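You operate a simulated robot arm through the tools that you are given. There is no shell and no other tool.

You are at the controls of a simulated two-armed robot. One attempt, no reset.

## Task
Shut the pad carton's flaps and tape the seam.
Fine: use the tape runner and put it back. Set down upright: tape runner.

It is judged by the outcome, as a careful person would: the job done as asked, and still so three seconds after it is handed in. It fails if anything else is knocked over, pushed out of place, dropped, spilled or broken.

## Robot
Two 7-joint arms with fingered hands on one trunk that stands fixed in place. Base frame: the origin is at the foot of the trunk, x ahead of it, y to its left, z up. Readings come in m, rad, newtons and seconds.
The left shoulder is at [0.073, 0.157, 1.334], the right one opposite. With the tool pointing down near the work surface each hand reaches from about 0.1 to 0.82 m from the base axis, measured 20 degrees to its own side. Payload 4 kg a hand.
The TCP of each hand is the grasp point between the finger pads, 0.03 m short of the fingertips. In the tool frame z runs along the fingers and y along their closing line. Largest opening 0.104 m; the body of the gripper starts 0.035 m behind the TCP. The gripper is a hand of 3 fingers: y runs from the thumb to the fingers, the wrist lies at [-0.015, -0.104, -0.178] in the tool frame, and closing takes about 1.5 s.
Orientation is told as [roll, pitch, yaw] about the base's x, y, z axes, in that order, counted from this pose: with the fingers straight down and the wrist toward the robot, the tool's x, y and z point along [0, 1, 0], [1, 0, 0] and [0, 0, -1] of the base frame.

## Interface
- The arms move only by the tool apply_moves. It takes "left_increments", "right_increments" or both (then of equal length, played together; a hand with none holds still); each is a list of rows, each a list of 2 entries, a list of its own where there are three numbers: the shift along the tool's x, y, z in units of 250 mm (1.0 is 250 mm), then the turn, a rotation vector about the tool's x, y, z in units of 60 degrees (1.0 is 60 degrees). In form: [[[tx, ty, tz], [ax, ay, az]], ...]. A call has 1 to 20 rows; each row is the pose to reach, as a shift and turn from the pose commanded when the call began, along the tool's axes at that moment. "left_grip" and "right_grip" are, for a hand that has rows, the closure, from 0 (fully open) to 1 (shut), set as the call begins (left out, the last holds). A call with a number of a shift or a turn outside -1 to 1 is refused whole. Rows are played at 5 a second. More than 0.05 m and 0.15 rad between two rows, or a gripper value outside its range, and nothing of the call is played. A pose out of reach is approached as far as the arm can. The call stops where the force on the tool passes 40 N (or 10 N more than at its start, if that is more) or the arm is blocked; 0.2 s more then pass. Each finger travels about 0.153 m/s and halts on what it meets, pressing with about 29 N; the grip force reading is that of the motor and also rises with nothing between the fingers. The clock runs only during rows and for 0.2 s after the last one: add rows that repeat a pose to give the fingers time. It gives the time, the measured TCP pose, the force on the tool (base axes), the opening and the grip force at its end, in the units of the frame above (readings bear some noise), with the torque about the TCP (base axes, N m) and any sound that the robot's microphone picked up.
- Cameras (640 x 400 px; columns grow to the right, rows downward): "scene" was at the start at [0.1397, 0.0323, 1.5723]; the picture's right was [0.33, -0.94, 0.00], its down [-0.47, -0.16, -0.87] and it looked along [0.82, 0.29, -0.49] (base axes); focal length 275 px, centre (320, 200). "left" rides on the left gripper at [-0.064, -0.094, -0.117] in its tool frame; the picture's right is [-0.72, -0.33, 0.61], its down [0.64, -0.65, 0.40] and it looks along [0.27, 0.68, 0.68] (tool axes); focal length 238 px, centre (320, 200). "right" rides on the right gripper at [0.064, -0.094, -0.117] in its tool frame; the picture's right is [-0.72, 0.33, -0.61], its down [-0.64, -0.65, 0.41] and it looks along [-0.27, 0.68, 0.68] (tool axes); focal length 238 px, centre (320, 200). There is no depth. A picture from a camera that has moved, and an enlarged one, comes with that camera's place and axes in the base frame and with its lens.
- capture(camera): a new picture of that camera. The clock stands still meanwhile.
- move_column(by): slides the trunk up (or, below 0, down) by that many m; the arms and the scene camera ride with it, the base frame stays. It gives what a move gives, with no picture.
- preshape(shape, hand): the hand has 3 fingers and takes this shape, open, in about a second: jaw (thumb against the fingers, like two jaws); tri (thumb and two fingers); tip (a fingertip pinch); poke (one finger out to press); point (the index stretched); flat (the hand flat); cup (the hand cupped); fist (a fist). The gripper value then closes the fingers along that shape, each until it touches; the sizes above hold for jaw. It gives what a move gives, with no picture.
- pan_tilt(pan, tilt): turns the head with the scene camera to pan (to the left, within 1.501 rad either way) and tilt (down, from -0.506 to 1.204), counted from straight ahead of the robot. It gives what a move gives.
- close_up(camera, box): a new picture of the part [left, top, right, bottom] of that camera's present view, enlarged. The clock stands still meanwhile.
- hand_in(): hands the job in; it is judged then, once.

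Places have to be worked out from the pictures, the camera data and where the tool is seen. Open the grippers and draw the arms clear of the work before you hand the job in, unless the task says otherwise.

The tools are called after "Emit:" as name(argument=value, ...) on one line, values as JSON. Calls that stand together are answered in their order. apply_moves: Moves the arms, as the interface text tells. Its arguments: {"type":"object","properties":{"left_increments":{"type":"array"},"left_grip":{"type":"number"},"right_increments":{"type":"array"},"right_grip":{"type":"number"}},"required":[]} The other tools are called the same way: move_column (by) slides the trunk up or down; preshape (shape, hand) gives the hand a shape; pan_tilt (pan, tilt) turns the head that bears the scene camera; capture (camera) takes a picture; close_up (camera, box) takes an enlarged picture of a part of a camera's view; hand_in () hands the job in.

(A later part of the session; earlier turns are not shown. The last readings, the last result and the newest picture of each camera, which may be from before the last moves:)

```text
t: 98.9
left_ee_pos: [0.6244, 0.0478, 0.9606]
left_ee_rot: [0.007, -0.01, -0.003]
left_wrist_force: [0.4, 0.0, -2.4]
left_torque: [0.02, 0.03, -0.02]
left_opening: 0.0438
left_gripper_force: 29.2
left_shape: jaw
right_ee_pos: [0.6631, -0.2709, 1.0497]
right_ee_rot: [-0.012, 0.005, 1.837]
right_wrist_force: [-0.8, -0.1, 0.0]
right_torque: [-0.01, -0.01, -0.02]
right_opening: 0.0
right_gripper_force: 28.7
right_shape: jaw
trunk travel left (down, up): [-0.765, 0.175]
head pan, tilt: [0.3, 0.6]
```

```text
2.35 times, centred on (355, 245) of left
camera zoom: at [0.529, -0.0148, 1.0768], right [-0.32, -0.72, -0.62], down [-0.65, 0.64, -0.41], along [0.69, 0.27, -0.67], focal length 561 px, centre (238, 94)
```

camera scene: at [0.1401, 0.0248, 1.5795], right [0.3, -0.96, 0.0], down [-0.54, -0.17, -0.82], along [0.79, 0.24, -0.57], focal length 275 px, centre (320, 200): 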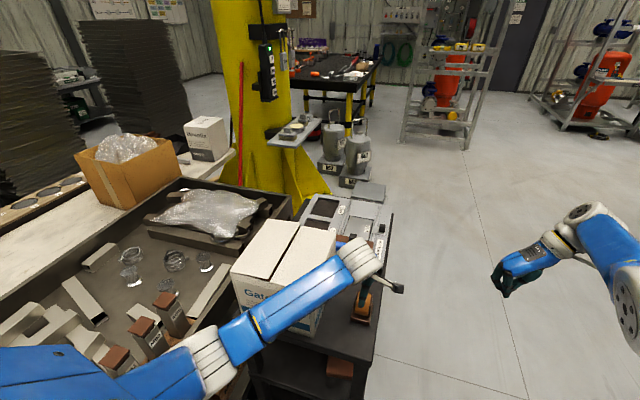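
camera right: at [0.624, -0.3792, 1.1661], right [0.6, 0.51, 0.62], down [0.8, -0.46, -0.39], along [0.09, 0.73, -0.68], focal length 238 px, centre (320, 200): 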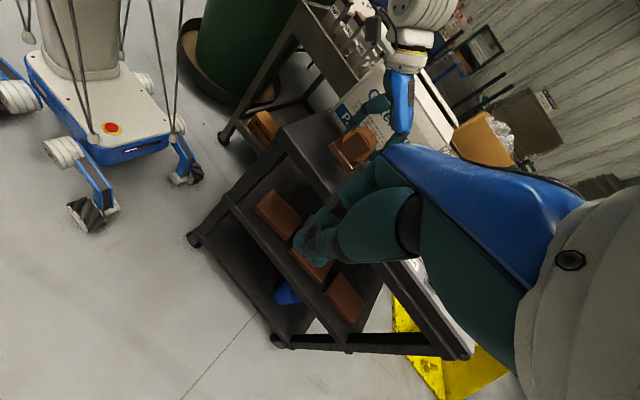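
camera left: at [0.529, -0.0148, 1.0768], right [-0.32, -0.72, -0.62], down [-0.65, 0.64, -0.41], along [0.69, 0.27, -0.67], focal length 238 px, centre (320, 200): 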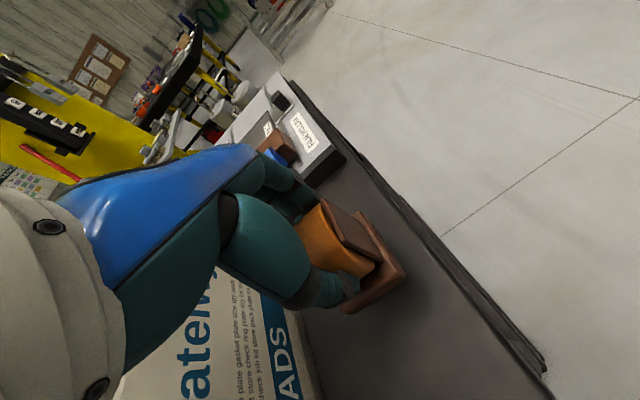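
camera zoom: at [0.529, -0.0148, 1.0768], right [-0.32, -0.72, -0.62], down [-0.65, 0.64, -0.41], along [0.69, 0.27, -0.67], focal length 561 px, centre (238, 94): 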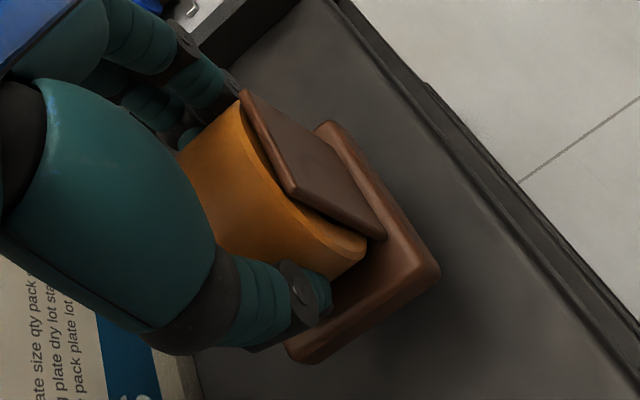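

The runner hangs level in the grip. I'll raise it straight up to z≈1.21 before crossing to the carton.

Emit:
apply_moves(left_increments=[[[0, 0, -0.15], [0, 0, 0]], [[0, 0, -0.3], [0, 0, 0]], [[0, 0, -0.45], [0, 0, 0]], [[0, 0, -0.6], [0, 0, 0]], [[0, 0, -0.75], [0, 0, 0]], [[0, 0, -0.88], [0, 0, 0]], [[0, 0, -1.0], [0, 0, 0]], [[0, 0, -1.0], [0, 0, 0]]])

Emit:
capture(camera="scene")

```text
t: 100.7
left_ee_pos: [0.6208, 0.048, 1.211]
left_ee_rot: [0.008, -0.011, -0.005]
left_wrist_force: [-0.1, -0.4, -1.7]
left_torque: [-0.05, -0.01, -0.07]
left_opening: 0.0441
left_gripper_force: 29.3
left_shape: jaw
right_ee_pos: [0.6627, -0.2722, 1.0486]
right_ee_rot: [-0.012, 0.006, 1.838]
right_wrist_force: [-0.3, 0.3, -0.2]
right_torque: [0.01, 0.03, -0.03]
right_opening: 0.0
right_gripper_force: 29.0
right_shape: jaw
trunk travel left (down, up): [-0.765, 0.175]
head pan, tilt: [0.3, 0.6]
```

```text
taken
camera scene: at [0.1408, 0.0243, 1.5794], right [0.3, -0.96, 0.0], down [-0.54, -0.17, -0.82], along [0.79, 0.24, -0.57], focal length 275 px, centre (320, 200)
```

scene: 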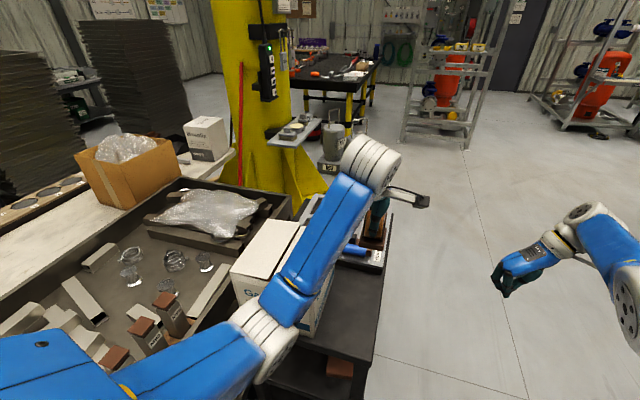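

The runner is at z≈1.21 and steady. I'll carry it left over the carton to y≈0.273.

Emit:
apply_moves(left_increments=[[[0.15, -0.014, 0], [0, 0, 0]], [[0.3, -0.028, 0], [0, 0, 0]], [[0.45, -0.042, 0], [0, 0, 0]], [[0.6, -0.055, 0], [0, 0, 0]], [[0.75, -0.07, 0], [0, 0, 0]], [[0.9, -0.083, 0], [0, 0, 0]], [[0.9, -0.083, 0], [0, 0, 0]]])

Emit:
capture(camera="left")

Emit:
close_up(camera="scene", box=[200, 190, 420, 360])

Emit:
capture(camera="right")

```text
t: 102.3
left_ee_pos: [0.6034, 0.2759, 1.2107]
left_ee_rot: [0.005, -0.011, 0.0]
left_wrist_force: [0.0, 0.6, -2.3]
left_torque: [-0.04, 0.0, 0.03]
left_opening: 0.0442
left_gripper_force: 29.4
left_shape: jaw
right_ee_pos: [0.6629, -0.2709, 1.0498]
right_ee_rot: [-0.011, 0.008, 1.838]
right_wrist_force: [0.6, 0.0, -0.6]
right_torque: [-0.01, 0.01, -0.02]
right_opening: 0.0
right_gripper_force: 29.1
right_shape: jaw
trunk travel left (down, up): [-0.765, 0.175]
head pan, tilt: [0.3, 0.6]
```

```text
taken
camera left: at [0.5072, 0.2114, 1.3266], right [-0.32, -0.72, -0.62], down [-0.65, 0.64, -0.41], along [0.69, 0.27, -0.67], focal length 238 px, centre (320, 200)
```

left: 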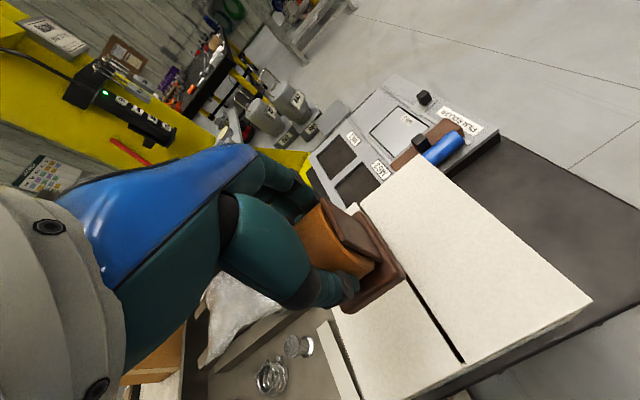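

```text
2.35 times, centred on (310, 275) of scene
camera zoom: at [0.1406, 0.0275, 1.5794], right [0.3, -0.96, 0.0], down [-0.54, -0.17, -0.82], along [0.79, 0.24, -0.57], focal length 648 px, centre (344, 24)
```

zoom: 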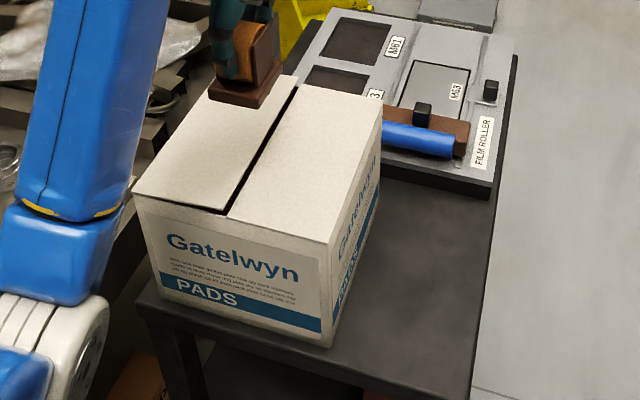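

```text
taken
camera right: at [0.6241, -0.3771, 1.1667], right [0.6, 0.51, 0.62], down [0.8, -0.46, -0.39], along [0.09, 0.73, -0.68], focal length 238 px, centre (320, 200)
```

right: 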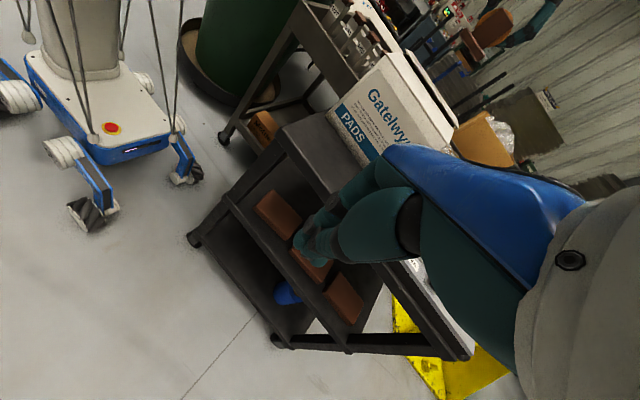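

The seam measures about y 0.270 at the near end and 0.273 at the far end. I'll take the runner over the near end, with its base about 3 cm above the carton top.

Emit:
apply_moves(left_increments=[[[-0.006, -0.07, 0.03], [0, 0, 0]], [[-0.012, -0.14, 0.08], [0, 0, 0]], [[-0.018, -0.22, 0.15], [0, 0, 0]], [[-0.024, -0.29, 0.23], [0, 0, 0]], [[-0.024, -0.353, 0.304], [0, 0, 0]], [[-0.024, -0.353, 0.304], [0, 0, 0]]])

Emit:
capture(camera="left")

Emit:
close_up(camera="scene", box=[200, 190, 420, 360])

```text
t: 103.7
left_ee_pos: [0.5112, 0.2691, 1.1348]
left_ee_rot: [0.004, -0.009, -0.004]
left_wrist_force: [0.0, 0.5, -2.4]
left_torque: [-0.04, 0.01, 0.0]
left_opening: 0.0438
left_gripper_force: 28.9
left_shape: jaw
right_ee_pos: [0.6633, -0.2707, 1.049]
right_ee_rot: [-0.012, 0.007, 1.837]
right_wrist_force: [0.0, -0.1, 0.5]
right_torque: [0.02, 0.0, 0.01]
right_opening: 0.0
right_gripper_force: 29.2
right_shape: jaw
trunk travel left (down, up): [-0.765, 0.175]
head pan, tilt: [0.3, 0.6]
```

```text
taken
camera left: at [0.4167, 0.2054, 1.2505], right [-0.32, -0.72, -0.62], down [-0.65, 0.64, -0.41], along [0.69, 0.27, -0.67], focal length 238 px, centre (320, 200)
```

left: 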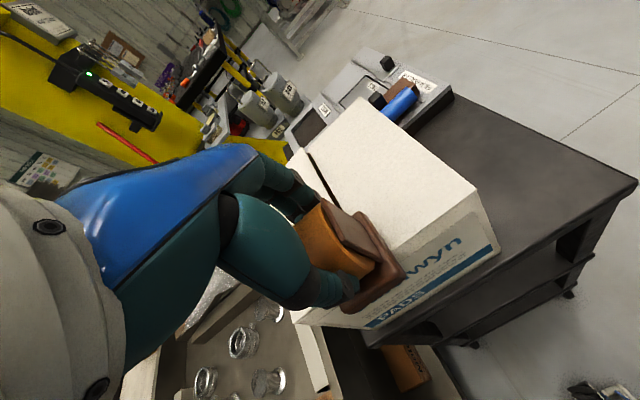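

```text
2.35 times, centred on (310, 275) of scene
camera zoom: at [0.1401, 0.0262, 1.5795], right [0.3, -0.96, 0.0], down [-0.54, -0.17, -0.82], along [0.79, 0.24, -0.57], focal length 648 px, centre (344, 24)
```

zoom: 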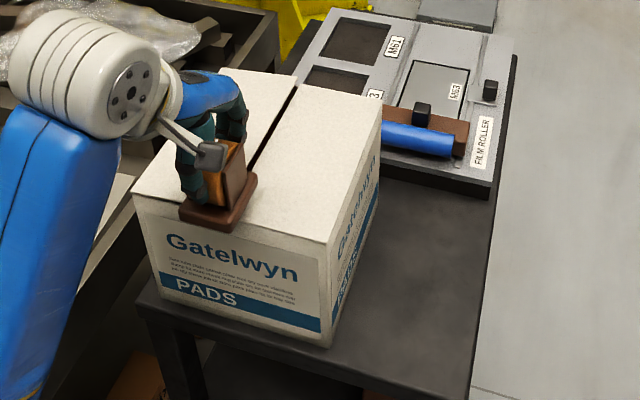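

The runner is centred over the near end of the seam. I'll lower it gently toward the carton top, watching the force.

Emit:
apply_moves(left_increments=[[[0.004, 0.01, 0.04], [0, 0, 0]], [[0.004, 0.014, 0.08], [0, 0, 0]], [[0.004, 0.014, 0.1], [0, 0, 0]], [[0.004, 0.014, 0.112], [0, 0, 0]], [[0.004, 0.014, 0.112], [0, 0, 0]]])

Emit:
close_up(camera="scene", box=[230, 200, 350, 320])

```text
t: 104.9
left_ee_pos: [0.5135, 0.2693, 1.112]
left_ee_rot: [0.008, -0.024, 0.0]
left_wrist_force: [2.8, 4.8, 37.0]
left_torque: [0.12, -0.27, 0.09]
left_opening: 0.0459
left_gripper_force: 29.2
left_shape: jaw
right_ee_pos: [0.6577, -0.2728, 1.0527]
right_ee_rot: [-0.018, 0.006, 1.836]
right_wrist_force: [0.0, 0.2, -0.6]
right_torque: [-0.02, -0.02, 0.0]
right_opening: 0.0
right_gripper_force: 29.3
right_shape: jaw
trunk travel left (down, up): [-0.765, 0.175]
head pan, tilt: [0.3, 0.6]
```

```text
3.33 times, centred on (290, 260) of scene
camera zoom: at [0.1326, 0.0238, 1.5808], right [0.3, -0.96, 0.0], down [-0.54, -0.17, -0.83], along [0.79, 0.24, -0.56], focal length 918 px, centre (420, 0)
```

zoom: 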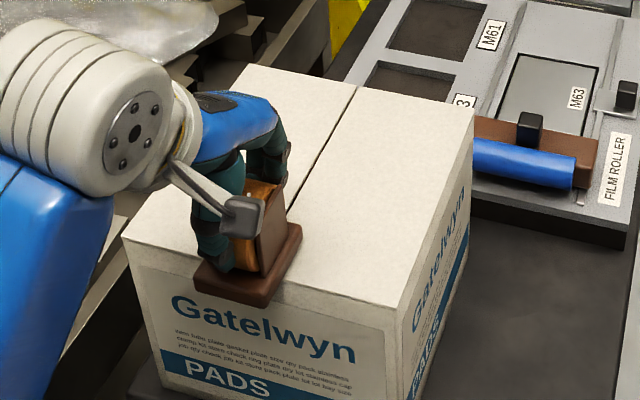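

Contact came at TCP z≈1.112 with 37 N, which is more than I want. I'll ease up by about 4 mm to a light press.

Emit:
apply_moves(left_increments=[[[0, 0, -0.008], [0, 0, 0]], [[0, 0, -0.016], [0, 0, 0]], [[0, 0, -0.016], [0, 0, 0]]])

Emit:
close_up(camera="scene", box=[230, 200, 350, 320])

```text
t: 105.7
left_ee_pos: [0.5139, 0.2689, 1.1123]
left_ee_rot: [0.004, -0.014, -0.002]
left_wrist_force: [3.2, 4.9, 27.7]
left_torque: [0.1, -0.2, 0.12]
left_opening: 0.0458
left_gripper_force: 29.3
left_shape: jaw
right_ee_pos: [0.6586, -0.271, 1.0518]
right_ee_rot: [-0.016, 0.007, 1.838]
right_wrist_force: [0.0, 0.1, -0.6]
right_torque: [-0.02, 0.0, -0.03]
right_opening: 0.0
right_gripper_force: 28.7
right_shape: jaw
trunk travel left (down, up): [-0.765, 0.175]
head pan, tilt: [0.3, 0.6]
```

```text
3.33 times, centred on (290, 260) of scene
camera zoom: at [0.1342, 0.0251, 1.5801], right [0.3, -0.96, 0.0], down [-0.54, -0.17, -0.83], along [0.79, 0.24, -0.56], focal length 918 px, centre (420, 0)
```

zoom: 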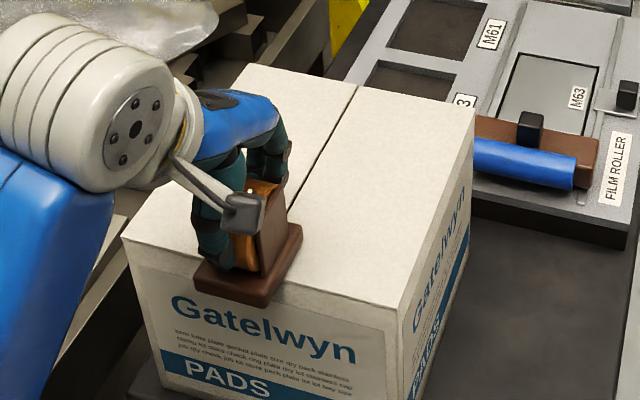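

The force is 27.7 N, so the press is springy. I'll ease up about 7 mm more for a light contact of about 10 N.

Emit:
apply_moves(left_increments=[[[0, 0, -0.014], [0, 0, 0]], [[0, 0, -0.028], [0, 0, 0]], [[0, 0, -0.028], [0, 0, 0]]])

```text
t: 106.5
left_ee_pos: [0.5162, 0.2685, 1.1165]
left_ee_rot: [0.003, -0.005, -0.003]
left_wrist_force: [-0.1, -0.1, -1.9]
left_torque: [0.0, -0.01, 0.01]
left_opening: 0.0449
left_gripper_force: 28.9
left_shape: jaw
right_ee_pos: [0.6634, -0.2713, 1.0492]
right_ee_rot: [-0.013, 0.007, 1.839]
right_wrist_force: [-0.9, -0.4, 0.0]
right_torque: [0.02, -0.02, 0.01]
right_opening: 0.0
right_gripper_force: 28.9
right_shape: jaw
trunk travel left (down, up): [-0.765, 0.175]
head pan, tilt: [0.3, 0.6]
```

The runner is just clear of the surface now. I'll lower it by 4 mm for a light press.

Emit:
apply_moves(left_increments=[[[0, 0, 0.008], [0, 0, 0]], [[0, 0, 0.016], [0, 0, 0]], [[0, 0, 0.016], [0, 0, 0]]])

```text
t: 107.3
left_ee_pos: [0.5169, 0.2689, 1.1142]
left_ee_rot: [0.005, -0.013, -0.001]
left_wrist_force: [-0.5, -0.1, 1.8]
left_torque: [0.01, 0.0, 0.02]
left_opening: 0.0451
left_gripper_force: 29.1
left_shape: jaw
right_ee_pos: [0.6627, -0.2716, 1.0491]
right_ee_rot: [-0.011, 0.006, 1.837]
right_wrist_force: [-0.1, -0.6, 0.4]
right_torque: [-0.01, 0.0, 0.0]
right_opening: 0.0
right_gripper_force: 29.3
right_shape: jaw
trunk travel left (down, up): [-0.765, 0.175]
head pan, tilt: [0.3, 0.6]
```

Contact is light, about 4 N. I'll press a touch more and run the runner slowly along the seam toward the far side, the first 8 cm or so.

Emit:
apply_moves(left_increments=[[[0.004, 0, 0.003], [0, 0, 0]], [[0.004, 0.04, 0.004], [0, 0, 0]], [[0.005, 0.09, 0.004], [0, 0, 0]], [[0.006, 0.14, 0.004], [0, 0, 0]], [[0.007, 0.19, 0.004], [0, 0, 0]], [[0.008, 0.24, 0.004], [0, 0, 0]], [[0.009, 0.29, 0.004], [0, 0, 0]], [[0.01, 0.34, 0.004], [0, 0, 0]]])

Emit:
close_up(camera="scene", box=[230, 200, 350, 320])

Emit:
capture(camera="left")

```text
t: 109.1
left_ee_pos: [0.6013, 0.2724, 1.1145]
left_ee_rot: [0.007, -0.013, -0.001]
left_wrist_force: [-1.9, 0.6, 3.0]
left_torque: [0.02, 0.06, 0.02]
left_opening: 0.0447
left_gripper_force: 28.6
left_shape: jaw
right_ee_pos: [0.662, -0.2713, 1.0516]
right_ee_rot: [-0.011, 0.006, 1.838]
right_wrist_force: [-0.4, -0.3, -0.2]
right_torque: [-0.01, -0.01, 0.0]
right_opening: 0.0001
right_gripper_force: 29.0
right_shape: jaw
trunk travel left (down, up): [-0.765, 0.175]
head pan, tilt: [0.3, 0.6]
```

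```text
3.33 times, centred on (290, 260) of scene
camera zoom: at [0.1388, 0.0254, 1.5796], right [0.3, -0.96, 0.0], down [-0.54, -0.17, -0.82], along [0.79, 0.24, -0.57], focal length 918 px, centre (420, 0)
```

zoom: 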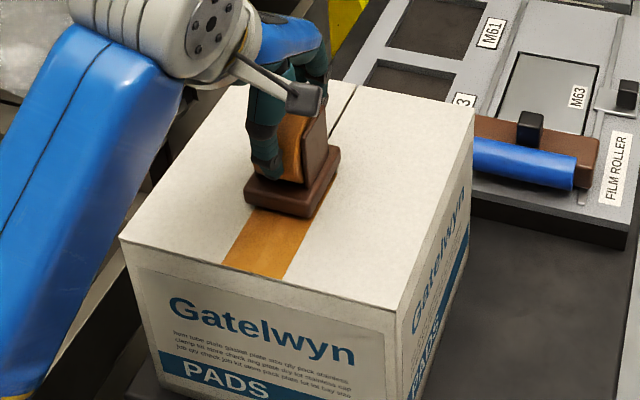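

```text
taken
camera left: at [0.506, 0.2089, 1.2304], right [-0.32, -0.72, -0.62], down [-0.65, 0.64, -0.41], along [0.69, 0.27, -0.67], focal length 238 px, centre (320, 200)
```

left: 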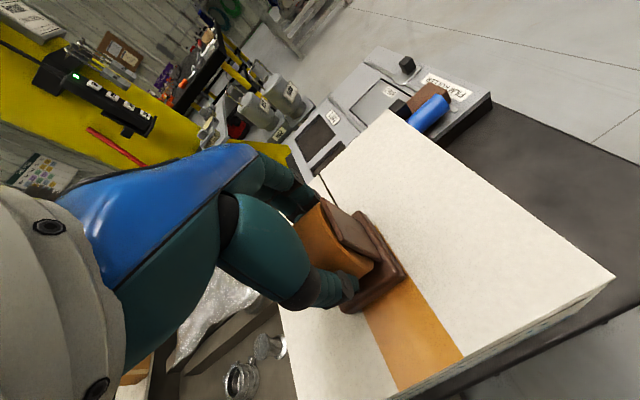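

Tape is being laid, centred over the seam from the near edge. I'll continue at the same light press to just past the far edge at x≈0.75.

Emit:
apply_moves(left_increments=[[[0.001, 0.05, 0], [0, 0, 0]], [[0.002, 0.1, 0], [0, 0, 0]], [[0.003, 0.15, 0], [0, 0, 0]], [[0.004, 0.2, 0], [0, 0, 0]], [[0.005, 0.25, 0], [0, 0, 0]], [[0.006, 0.3, 0], [0, 0, 0]], [[0.007, 0.35, 0], [0, 0, 0]], [[0.008, 0.4, 0], [0, 0, 0]], [[0.008, 0.45, 0], [0, 0, 0]], [[0.008, 0.5, 0], [0, 0, 0]], [[0.008, 0.55, 0], [0, 0, 0]], [[0.008, 0.59, 0], [0, 0, 0]]])

Emit:
close_up(camera="scene", box=[230, 180, 350, 300])

Emit:
capture(camera="left")

```text
t: 111.7
left_ee_pos: [0.7511, 0.2726, 1.1141]
left_ee_rot: [0.004, -0.009, -0.003]
left_wrist_force: [-0.8, -0.3, -0.8]
left_torque: [0.01, 0.1, 0.0]
left_opening: 0.0444
left_gripper_force: 29.0
left_shape: jaw
right_ee_pos: [0.6644, -0.2718, 1.0489]
right_ee_rot: [-0.013, 0.004, 1.838]
right_wrist_force: [-0.5, 0.1, -0.6]
right_torque: [-0.03, -0.01, 0.0]
right_opening: 0.0003
right_gripper_force: 29.3
right_shape: jaw
trunk travel left (down, up): [-0.765, 0.175]
head pan, tilt: [0.3, 0.6]
```

```text
3.33 times, centred on (290, 240) of scene
camera zoom: at [0.1415, 0.0256, 1.5793], right [0.3, -0.96, 0.0], down [-0.54, -0.17, -0.82], along [0.79, 0.24, -0.57], focal length 918 px, centre (420, 67)
```

zoom: 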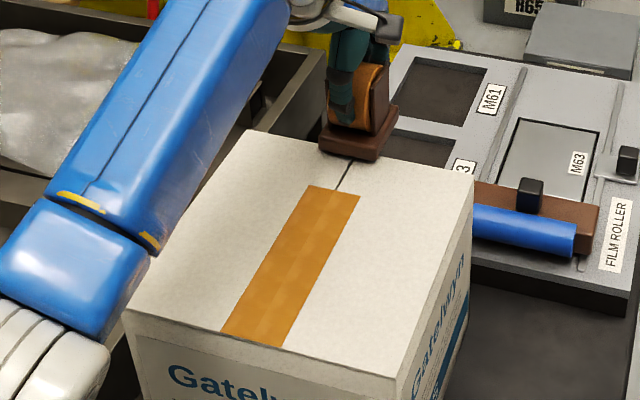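

```text
taken
camera left: at [0.6565, 0.2088, 1.2307], right [-0.32, -0.72, -0.62], down [-0.65, 0.64, -0.41], along [0.69, 0.27, -0.67], focal length 238 px, centre (320, 200)
```

left: 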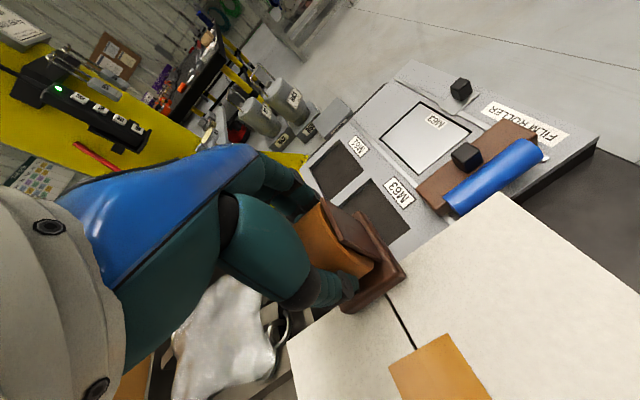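

The tape was laid only to x≈0.67, because the press faded on the far half and only about 1 N of contact remained. I'll lift slightly, go back to x≈0.645, and press again.

Emit:
apply_moves(left_increments=[[[0, 0, -0.03], [0, 0, 0]], [[0, -0.12, -0.03], [0, 0, 0]], [[0, -0.24, -0.03], [0, 0, 0]], [[0, -0.36, -0.03], [0, 0, 0]], [[0, -0.424, -0.03], [0, 0, 0]], [[0, -0.424, -0.01], [0, 0, 0]], [[0, -0.424, 0.002], [0, 0, 0]], [[0, -0.424, 0.002], [0, 0, 0]]])

```text
t: 113.5
left_ee_pos: [0.6419, 0.2753, 1.114]
left_ee_rot: [0.006, -0.015, -0.003]
left_wrist_force: [0.6, 1.0, 4.7]
left_torque: [0.03, 0.0, -0.01]
left_opening: 0.0445
left_gripper_force: 29.1
left_shape: jaw
right_ee_pos: [0.6627, -0.2715, 1.0511]
right_ee_rot: [-0.014, 0.005, 1.838]
right_wrist_force: [0.1, 0.3, 0.0]
right_torque: [-0.02, -0.01, -0.03]
right_opening: 0.0
right_gripper_force: 28.8
right_shape: jaw
trunk travel left (down, up): [-0.765, 0.175]
head pan, tilt: [0.3, 0.6]
```

Contact is about 7 N now. From the contact height the carton top is really near z 1.057, which puts the far edge near x≈0.723 and the seam near y≈0.267. I'll enlarge the view to check lateral centring before continuing.

Emit:
close_up(camera="left", box=[270, 150, 530, 390])

Emit:
close_up(camera="scene", box=[230, 200, 350, 310])

```text
1.67 times, centred on (400, 270) of left
camera zoom: at [0.5473, 0.2109, 1.23], right [-0.32, -0.72, -0.62], down [-0.65, 0.64, -0.41], along [0.69, 0.27, -0.67], focal length 397 px, centre (187, 83)
```

zoom: 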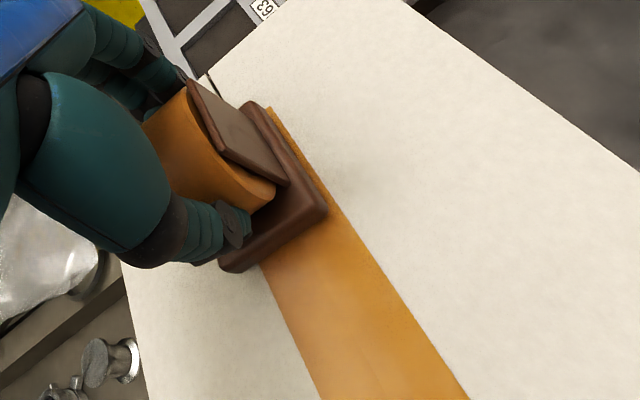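

```text
3.64 times, centred on (290, 255) of scene
camera zoom: at [0.1392, 0.0256, 1.5797], right [0.3, -0.96, 0.0], down [-0.54, -0.17, -0.82], along [0.79, 0.24, -0.57], focal length 1001 px, centre (429, 0)
```

zoom: 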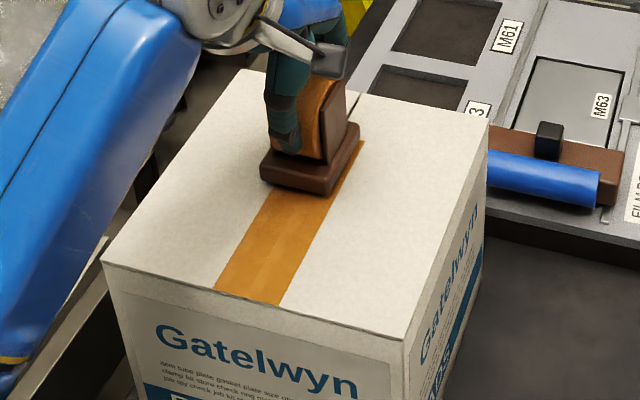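

The tape covers the seam well, and the runner should sit about 6 mm more toward −y for the rest. I'll lift slightly, shift, press again at about 8 N, and run to just past the far edge.

Emit:
apply_moves(left_increments=[[[0, 0, -0.012], [0, 0, 0]], [[-0.026, 0, -0.012], [0, 0, 0]], [[-0.026, 0, 0.0], [0, 0, 0]], [[-0.026, 0, 0.003], [0, 0, 0]], [[-0.026, 0.04, 0.003], [0, 0, 0]], [[-0.026, 0.08, 0.0035], [0, 0, 0]], [[-0.026, 0.12, 0.004], [0, 0, 0]], [[-0.026, 0.16, 0.0045], [0, 0, 0]], [[-0.026, 0.2, 0.005], [0, 0, 0]], [[-0.026, 0.24, 0.0055], [0, 0, 0]], [[-0.026, 0.28, 0.006], [0, 0, 0]], [[-0.026, 0.32, 0.006], [0, 0, 0]], [[-0.026, 0.35, 0.006], [0, 0, 0]], [[-0.026, 0.372, 0.006], [0, 0, 0]]])

Emit:
close_up(camera="scene", box=[230, 190, 350, 300])

Emit:
close_up(camera="left", box=[270, 150, 530, 390])

```text
t: 116.5
left_ee_pos: [0.7351, 0.2668, 1.1144]
left_ee_rot: [0.005, -0.013, -0.001]
left_wrist_force: [-3.6, -0.3, 5.2]
left_torque: [0.03, 0.2, -0.03]
left_opening: 0.0447
left_gripper_force: 29.0
left_shape: jaw
right_ee_pos: [0.6617, -0.2724, 1.0508]
right_ee_rot: [-0.014, 0.006, 1.839]
right_wrist_force: [-0.1, -0.3, -0.3]
right_torque: [-0.03, 0.01, 0.03]
right_opening: 0.0001
right_gripper_force: 29.2
right_shape: jaw
trunk travel left (down, up): [-0.765, 0.175]
head pan, tilt: [0.3, 0.6]
```

```text
3.64 times, centred on (290, 245) of scene
camera zoom: at [0.1377, 0.025, 1.5797], right [0.3, -0.96, 0.0], down [-0.54, -0.17, -0.82], along [0.79, 0.24, -0.57], focal length 1001 px, centre (429, 36)
```

zoom: 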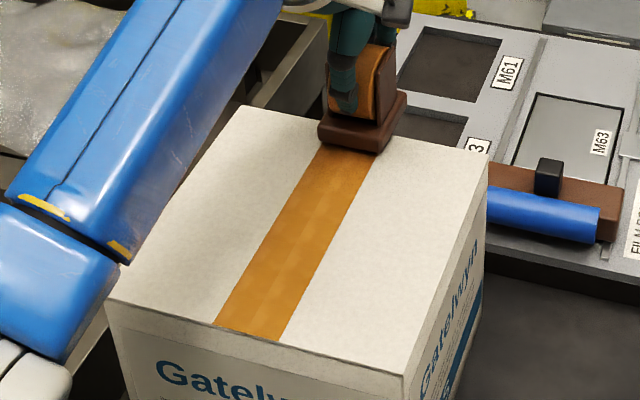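

```text
1.67 times, centred on (400, 270) of left
camera zoom: at [0.64, 0.2028, 1.2301], right [-0.32, -0.71, -0.62], down [-0.65, 0.64, -0.41], along [0.69, 0.27, -0.67], focal length 397 px, centre (187, 83)
```

zoom: 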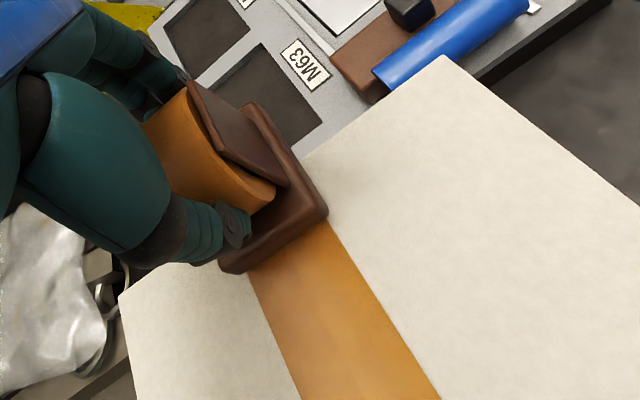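

The tape now runs unbroken up to the runner at the far edge. I'll lift the runner straight up and check the whole strip.

Emit:
apply_moves(left_increments=[[[0, 0, -0.05], [0, 0, 0]], [[0, 0, -0.15], [0, 0, 0]], [[0, 0, -0.3], [0, 0, 0]], [[0, -0.05, -0.4], [0, 0, 0]], [[0, -0.1, -0.45], [0, 0, 0]], [[0, -0.1, -0.45], [0, 0, 0]]])

Emit:
close_up(camera="scene", box=[220, 190, 360, 320])

Emit:
capture(camera="left")

```text
t: 117.9
left_ee_pos: [0.7128, 0.2671, 1.2264]
left_ee_rot: [0.004, -0.009, -0.003]
left_wrist_force: [-0.6, 0.0, -1.9]
left_torque: [-0.01, 0.0, -0.02]
left_opening: 0.0441
left_gripper_force: 28.5
left_shape: jaw
right_ee_pos: [0.6644, -0.2709, 1.0496]
right_ee_rot: [-0.011, 0.007, 1.84]
right_wrist_force: [0.1, -0.2, 0.0]
right_torque: [0.0, -0.04, -0.01]
right_opening: 0.0
right_gripper_force: 29.2
right_shape: jaw
trunk travel left (down, up): [-0.765, 0.175]
head pan, tilt: [0.3, 0.6]
```

```text
3.08 times, centred on (290, 255) of scene
camera zoom: at [0.1408, 0.0264, 1.5794], right [0.3, -0.96, 0.0], down [-0.54, -0.17, -0.82], along [0.79, 0.24, -0.57], focal length 847 px, centre (412, 31)
```

zoom: 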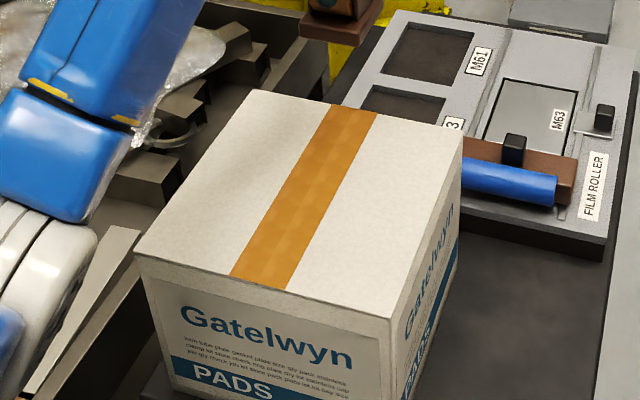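

```text
taken
camera left: at [0.6172, 0.2036, 1.3415], right [-0.32, -0.72, -0.62], down [-0.65, 0.64, -0.41], along [0.69, 0.27, -0.67], focal length 238 px, centre (320, 200)
```

left: 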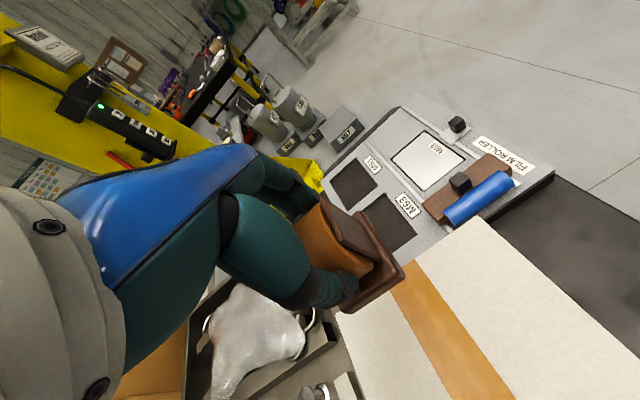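

The tape covers the full seam from the near edge to the far edge, and both flaps are flat. Now I'll carry the runner back toward its place at [0.625, 0.050], staying at z≈1.22.

Emit:
apply_moves(left_increments=[[[-0.11, -0.05, 0], [0, 0, 0]], [[-0.23, -0.1, 0], [0, 0, 0]], [[-0.35, -0.15, 0], [0, 0, 0]], [[-0.48, -0.2, 0], [0, 0, 0]], [[-0.61, -0.25, 0], [0, 0, 0]], [[-0.74, -0.3, 0], [0, 0, 0]], [[-0.869, -0.352, 0], [0, 0, 0]], [[-0.869, -0.352, 0], [0, 0, 0]]])

Emit:
capture(camera="scene")

Emit:
capture(camera="left")

```text
t: 119.7
left_ee_pos: [0.6212, 0.0478, 1.2233]
left_ee_rot: [0.006, -0.01, -0.002]
left_wrist_force: [-0.2, -0.3, -2.1]
left_torque: [0.01, -0.01, 0.02]
left_opening: 0.0443
left_gripper_force: 28.1
left_shape: jaw
right_ee_pos: [0.6641, -0.2728, 1.0495]
right_ee_rot: [-0.012, 0.004, 1.834]
right_wrist_force: [0.2, 0.3, 0.2]
right_torque: [-0.03, -0.01, -0.02]
right_opening: 0.0002
right_gripper_force: 29.0
right_shape: jaw
trunk travel left (down, up): [-0.765, 0.175]
head pan, tilt: [0.3, 0.6]
```

```text
taken
camera scene: at [0.1409, 0.0237, 1.5794], right [0.3, -0.96, 0.0], down [-0.54, -0.17, -0.82], along [0.79, 0.24, -0.57], focal length 275 px, centre (320, 200)
```

scene: 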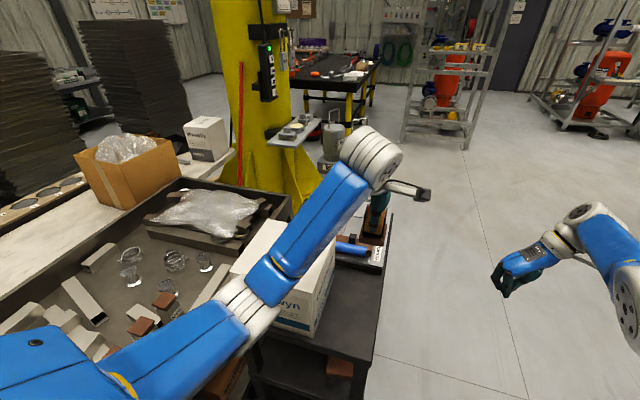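

```text
taken
camera left: at [0.5272, -0.0162, 1.3386], right [-0.32, -0.71, -0.62], down [-0.65, 0.64, -0.41], along [0.69, 0.27, -0.67], focal length 238 px, centre (320, 200)
```

left: 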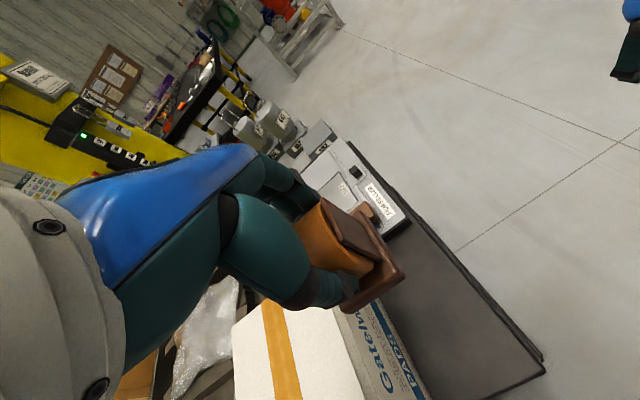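

The runner is back above its spot. I'll descend most of the way, to z≈0.973, and check the position.

Emit:
apply_moves(left_increments=[[[0.001, 0, 0.15], [0, 0, 0]], [[0.002, 0, 0.3], [0, 0, 0]], [[0.003, 0.001, 0.45], [0, 0, 0]], [[0.004, 0.002, 0.6], [0, 0, 0]], [[0.004, 0.002, 0.75], [0, 0, 0]], [[0.004, 0.002, 0.88], [0, 0, 0]], [[0.004, 0.002, 1.0], [0, 0, 0]], [[0.004, 0.002, 1.0], [0, 0, 0]]])

Emit:
capture(camera="left")

```text
t: 121.5
left_ee_pos: [0.6267, 0.0538, 0.9722]
left_ee_rot: [0.005, -0.012, -0.003]
left_wrist_force: [-0.2, -0.4, -2.6]
left_torque: [0.02, 0.03, -0.01]
left_opening: 0.0444
left_gripper_force: 28.5
left_shape: jaw
right_ee_pos: [0.6635, -0.2723, 1.0488]
right_ee_rot: [-0.011, 0.005, 1.839]
right_wrist_force: [0.1, -0.1, 0.3]
right_torque: [0.01, 0.0, 0.0]
right_opening: 0.0
right_gripper_force: 29.6
right_shape: jaw
trunk travel left (down, up): [-0.765, 0.175]
head pan, tilt: [0.3, 0.6]
```

```text
taken
camera left: at [0.5315, -0.0108, 1.0885], right [-0.32, -0.71, -0.62], down [-0.65, 0.64, -0.41], along [0.69, 0.27, -0.67], focal length 238 px, centre (320, 200)
```

left: 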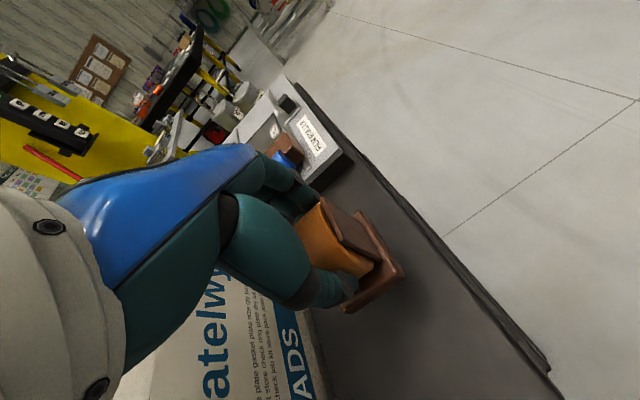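

I'm at [0.627, 0.054, 0.972]. I'll correct a few millimetres and lower gently to just above the touching height.

Emit:
apply_moves(left_increments=[[[-0.007, -0.003, 0.05], [0, 0, 0]], [[-0.014, -0.006, 0.1], [0, 0, 0]], [[-0.014, -0.006, 0.15], [0, 0, 0]], [[-0.014, -0.006, 0.18], [0, 0, 0]], [[-0.014, -0.006, 0.18], [0, 0, 0]]])

```text
t: 122.7
left_ee_pos: [0.6243, 0.0483, 0.9289]
left_ee_rot: [0.006, -0.01, -0.002]
left_wrist_force: [0.3, -0.1, -1.7]
left_torque: [0.01, 0.0, 0.0]
left_opening: 0.0442
left_gripper_force: 29.0
left_shape: jaw
right_ee_pos: [0.6632, -0.2717, 1.0487]
right_ee_rot: [-0.012, 0.004, 1.837]
right_wrist_force: [-0.2, 0.2, -0.3]
right_torque: [-0.04, -0.02, -0.01]
right_opening: 0.0
right_gripper_force: 29.3
right_shape: jaw
trunk travel left (down, up): [-0.765, 0.175]
head pan, tilt: [0.3, 0.6]
```

Still hanging free at z 0.929. I'll lower in small steps until a light contact shows.

Emit:
apply_moves(left_increments=[[[0.004, 0.002, 0.008], [0, 0, 0]], [[0.005, 0.003, 0.016], [0, 0, 0]], [[0.005, 0.003, 0.02], [0, 0, 0]], [[0.005, 0.003, 0.02], [0, 0, 0]]])

```text
t: 123.7
left_ee_pos: [0.6261, 0.05, 0.922]
left_ee_rot: [0.006, -0.01, -0.001]
left_wrist_force: [-0.9, -0.7, -1.6]
left_torque: [0.04, 0.02, -0.02]
left_opening: 0.0443
left_gripper_force: 29.3
left_shape: jaw
right_ee_pos: [0.6638, -0.2711, 1.0509]
right_ee_rot: [-0.011, 0.005, 1.838]
right_wrist_force: [0.3, 0.2, -0.8]
right_torque: [-0.02, 0.04, 0.0]
right_opening: 0.0
right_gripper_force: 28.7
right_shape: jaw
trunk travel left (down, up): [-0.765, 0.175]
head pan, tilt: [0.3, 0.6]
```

Still about no contact at z 0.922. I'll go down another 2 mm in small steps.

Emit:
apply_moves(left_increments=[[[0, 0, 0.004], [0, 0, 0]], [[0, 0, 0.008], [0, 0, 0]], [[0, 0, 0.008], [0, 0, 0]]])

Emit:
close_up(camera="right", box=[290, 60, 430, 200])

```text
t: 124.5
left_ee_pos: [0.6248, 0.05, 0.9207]
left_ee_rot: [0.004, -0.011, -0.001]
left_wrist_force: [0.1, -0.1, -1.6]
left_torque: [-0.01, 0.03, -0.01]
left_opening: 0.0444
left_gripper_force: 28.7
left_shape: jaw
right_ee_pos: [0.6629, -0.2729, 1.049]
right_ee_rot: [-0.013, 0.006, 1.837]
right_wrist_force: [-1.1, 0.3, 0.3]
right_torque: [-0.01, 0.0, 0.01]
right_opening: 0.0001
right_gripper_force: 29.1
right_shape: jaw
trunk travel left (down, up): [-0.765, 0.175]
head pan, tilt: [0.3, 0.6]
```

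```text
2.86 times, centred on (360, 130) of right
camera zoom: at [0.624, -0.3793, 1.166], right [0.6, 0.51, 0.62], down [0.8, -0.46, -0.39], along [0.09, 0.73, -0.68], focal length 681 px, centre (206, 400)
```

zoom: 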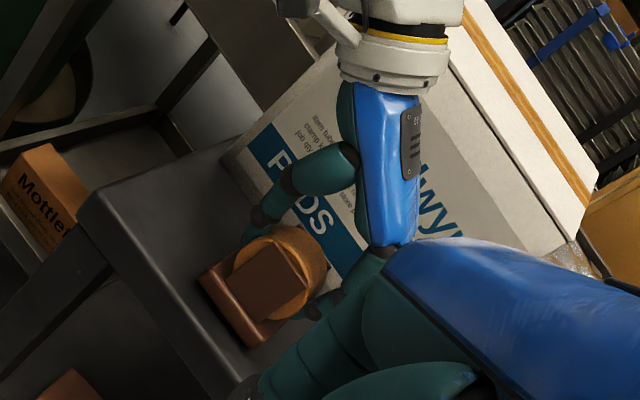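

The base is very near the table. I'll lower another 2.5 mm in tiny steps.

Emit:
apply_moves(left_increments=[[[0, 0, 0.004], [0, 0, 0]], [[0, 0, 0.007], [0, 0, 0]], [[0, 0, 0.01], [0, 0, 0]], [[0, 0, 0.01], [0, 0, 0]]])

```text
t: 125.5
left_ee_pos: [0.6256, 0.0481, 0.9199]
left_ee_rot: [0.004, -0.014, -0.003]
left_wrist_force: [0.7, 0.4, 6.6]
left_torque: [0.02, -0.02, -0.01]
left_opening: 0.0443
left_gripper_force: 28.6
left_shape: jaw
right_ee_pos: [0.6627, -0.2726, 1.0502]
right_ee_rot: [-0.014, 0.003, 1.837]
right_wrist_force: [-0.3, 0.1, -0.5]
right_torque: [-0.01, 0.01, -0.01]
right_opening: 0.0
right_gripper_force: 29.5
right_shape: jaw
trunk travel left (down, up): [-0.765, 0.175]
head pan, tilt: [0.3, 0.6]
```

The runner is resting on the table with about 8 N of contact. I'll ease off under a millimetre and then open the hand, holding still.

Emit:
apply_moves(left_increments=[[[0, 0, -0.003], [0, 0, 0]], [[0, 0, -0.003], [0, 0, 0]]])

Emit:
apply_moves(left_increments=[[[0, 0, 0], [0, 0, 0]], [[0, 0, 0], [0, 0, 0]], [[0, 0, 0], [0, 0, 0]], [[0, 0, 0], [0, 0, 0]], [[0, 0, 0], [0, 0, 0]], [[0, 0, 0], [0, 0, 0]]], left_grip=0.0)

Emit:
capture(camera="left")

Emit:
close_up(camera="right", box=[290, 60, 430, 200])

```text
t: 126.1
left_ee_pos: [0.6249, 0.0492, 0.9192]
left_ee_rot: [0.005, -0.011, -0.001]
left_wrist_force: [2.4, 0.2, 5.5]
left_torque: [0.0, -0.09, 0.0]
left_opening: 0.0443
left_gripper_force: 29.1
left_shape: jaw
right_ee_pos: [0.6606, -0.2715, 1.05]
right_ee_rot: [-0.014, 0.007, 1.836]
right_wrist_force: [0.5, -0.8, 0.2]
right_torque: [0.01, -0.04, 0.02]
right_opening: 0.0
right_gripper_force: 28.8
right_shape: jaw
trunk travel left (down, up): [-0.765, 0.175]
head pan, tilt: [0.3, 0.6]
```

```text
t: 127.5
left_ee_pos: [0.6245, 0.0516, 0.9204]
left_ee_rot: [0.003, -0.012, -0.001]
left_wrist_force: [0.2, 0.1, 0.3]
left_torque: [-0.02, 0.0, 0.0]
left_opening: 0.1036
left_gripper_force: 0.1
left_shape: jaw
right_ee_pos: [0.6627, -0.2718, 1.0494]
right_ee_rot: [-0.012, 0.005, 1.838]
right_wrist_force: [0.7, 0.9, -1.1]
right_torque: [0.0, 0.0, 0.0]
right_opening: 0.0
right_gripper_force: 28.5
right_shape: jaw
trunk travel left (down, up): [-0.765, 0.175]
head pan, tilt: [0.3, 0.6]
```

```text
taken
camera left: at [0.5303, -0.0143, 1.0358], right [-0.32, -0.71, -0.62], down [-0.65, 0.64, -0.41], along [0.69, 0.27, -0.67], focal length 238 px, centre (320, 200)
```

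left: 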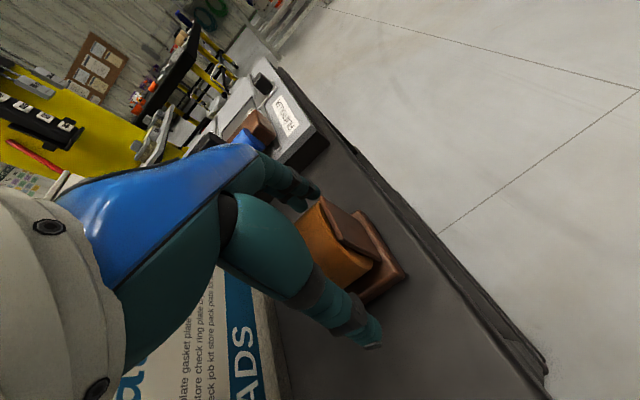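

```text
2.86 times, centred on (360, 130) of right
camera zoom: at [0.6237, -0.3794, 1.166], right [0.6, 0.51, 0.62], down [0.8, -0.46, -0.39], along [0.09, 0.73, -0.68], focal length 681 px, centre (206, 400)
```

zoom: 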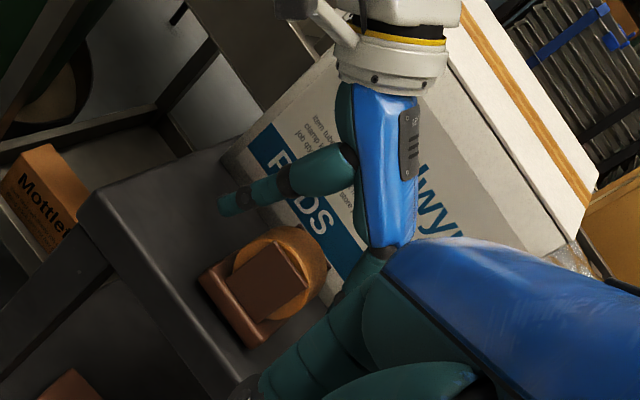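

The hand is open and the runner stands upright on the table. I'll raise the hand straight up.

Emit:
apply_moves(left_increments=[[[0, 0, -0.08], [0, 0, 0]], [[0, 0, -0.2], [0, 0, 0]], [[0, 0, -0.36], [0, 0, 0]], [[0, 0, -0.52], [0, 0, 0]], [[0, 0, -0.68], [0, 0, 0]], [[0, 0, -0.84], [0, 0, 0]], [[0, 0, -1.0], [0, 0, 0]], [[0, 0, -1.0], [0, 0, 0]]])

Emit:
capture(camera="left")

Emit:
capture(camera="scene")

```text
t: 129.3
left_ee_pos: [0.6227, 0.0473, 1.1703]
left_ee_rot: [0.005, -0.01, -0.002]
left_wrist_force: [-0.3, -0.6, 0.5]
left_torque: [-0.01, 0.03, 0.0]
left_opening: 0.1036
left_gripper_force: 0.1
left_shape: jaw
right_ee_pos: [0.6625, -0.2726, 1.0498]
right_ee_rot: [-0.012, 0.005, 1.839]
right_wrist_force: [-0.3, 0.2, 0.1]
right_torque: [-0.01, 0.01, 0.0]
right_opening: 0.0001
right_gripper_force: 28.7
right_shape: jaw
trunk travel left (down, up): [-0.765, 0.175]
head pan, tilt: [0.3, 0.6]
```

```text
taken
camera left: at [0.5276, -0.0173, 1.2859], right [-0.32, -0.72, -0.62], down [-0.65, 0.64, -0.41], along [0.69, 0.27, -0.67], focal length 238 px, centre (320, 200)
```

left: 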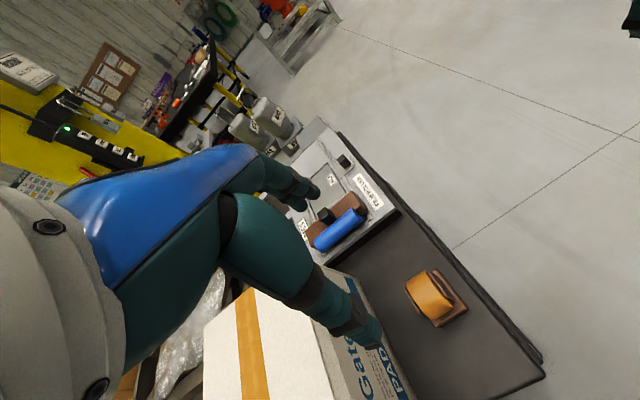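

```text
taken
camera scene: at [0.1402, 0.024, 1.5795], right [0.3, -0.96, 0.0], down [-0.54, -0.17, -0.82], along [0.79, 0.24, -0.57], focal length 275 px, centre (320, 200)
```

scene: 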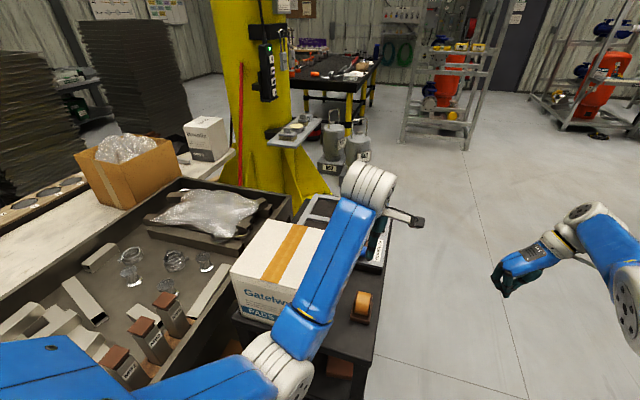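

The runner is back in its spot, upright. I'll draw the left arm up and back over to its own side, and open the right hand, which holds nothing, at the same time.

Emit:
apply_moves(left_increments=[[[0, 0, -0.15], [0, 0, 0]], [[0, 0, -0.3], [0, 0, 0]], [[0, 0, -0.44], [0, 0, 0]], [[0.12, -0.05, -0.44], [0, 0, 0]], [[0.25, -0.1, -0.44], [0, 0, 0]], [[0.37, -0.16, -0.44], [0, 0, 0]], [[0.5, -0.21, -0.44], [0, 0, 0]], [[0.62, -0.27, -0.44], [0, 0, 0]], [[0.74, -0.32, -0.44], [0, 0, 0]]], right_increments=[[[0, 0, 0], [0, 0, 0]], [[0, 0, 0], [0, 0, 0]], [[0, 0, 0], [0, 0, 0]], [[0, 0, 0], [0, 0, 0]], [[0, 0, 0], [0, 0, 0]], [[0, 0, 0], [0, 0, 0]], [[0, 0, 0], [0, 0, 0]], [[0, 0, 0], [0, 0, 0]], [[0, 0, 0], [0, 0, 0]]], right_grip=0.0)

Emit:
capture(camera="scene")

```text
t: 131.5
left_ee_pos: [0.5486, 0.2793, 1.29]
left_ee_rot: [0.056, -0.041, 0.075]
left_wrist_force: [0.7, -0.3, -0.3]
left_torque: [0.02, 0.0, 0.01]
left_opening: 0.1035
left_gripper_force: 0.1
left_shape: jaw
left hand out of reach, approached as far as the arm can: row 8, 9
right_ee_pos: [0.6669, -0.272, 1.0548]
right_ee_rot: [-0.028, 0.012, 1.842]
right_wrist_force: [-0.6, -0.1, -0.5]
right_torque: [0.0, 0.0, 0.01]
right_opening: 0.1033
right_gripper_force: 0.1
right_shape: jaw
trunk travel left (down, up): [-0.765, 0.175]
head pan, tilt: [0.3, 0.6]
stopped in row 9 (left hand): the arm was blocked; the commanded pose is now the measured one
```

```text
taken
camera scene: at [0.14, 0.0246, 1.5796], right [0.3, -0.96, 0.0], down [-0.54, -0.17, -0.82], along [0.79, 0.24, -0.57], focal length 275 px, centre (320, 200)
```

scene: 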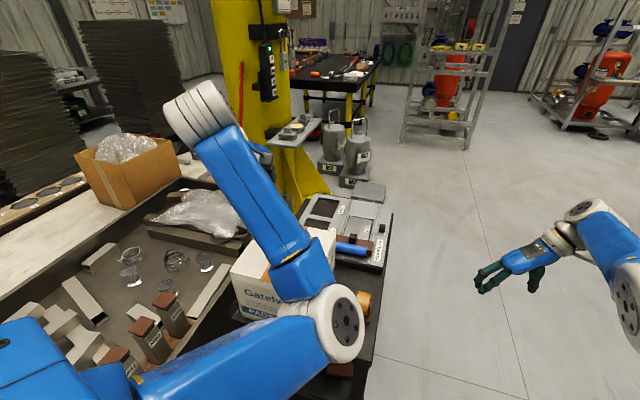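

The elbow folded inward again on the way back, but everything is in free air and nothing was touched. I'll continue the left hand up and back to near its starting pose, clear of the carton.

Emit:
apply_moves(left_increments=[[[0.03, -0.02, -0.1], [0.01, -0.013, 0.018]], [[0.06, -0.04, -0.2], [0.02, -0.027, 0.036]], [[0.1, -0.08, -0.3], [0.03, -0.04, 0.054]], [[0.16, -0.14, -0.4], [0.039, -0.053, 0.072]], [[0.24, -0.2, -0.48], [0.039, -0.053, 0.072]], [[0.31, -0.26, -0.48], [0.039, -0.053, 0.072]], [[0.38, -0.31, -0.48], [0.039, -0.053, 0.072]], [[0.44, -0.36, -0.48], [0.039, -0.053, 0.072]], [[0.44, -0.36, -0.48], [0.039, -0.053, 0.072]]])

Emit:
capture(camera="scene")

```text
t: 133.5
left_ee_pos: [0.4474, 0.3758, 1.4106]
left_ee_rot: [-0.001, 0.005, -0.005]
left_wrist_force: [0.1, 0.2, 0.0]
left_torque: [-0.02, 0.01, -0.01]
left_opening: 0.1039
left_gripper_force: 0.0
left_shape: jaw
right_ee_pos: [0.6658, -0.2711, 1.054]
right_ee_rot: [-0.027, 0.014, 1.843]
right_wrist_force: [-0.7, -0.2, -0.7]
right_torque: [0.01, -0.03, 0.02]
right_opening: 0.1037
right_gripper_force: 0.0
right_shape: jaw
trunk travel left (down, up): [-0.765, 0.175]
head pan, tilt: [0.3, 0.6]
```

```text
taken
camera scene: at [0.1397, 0.0254, 1.5795], right [0.3, -0.96, 0.0], down [-0.54, -0.17, -0.82], along [0.79, 0.24, -0.57], focal length 275 px, centre (320, 200)
```

scene: 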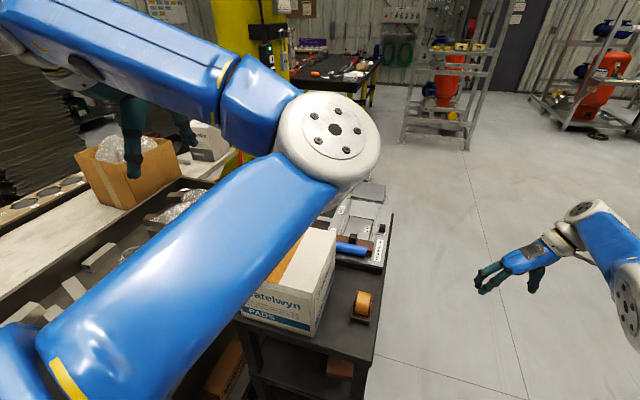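

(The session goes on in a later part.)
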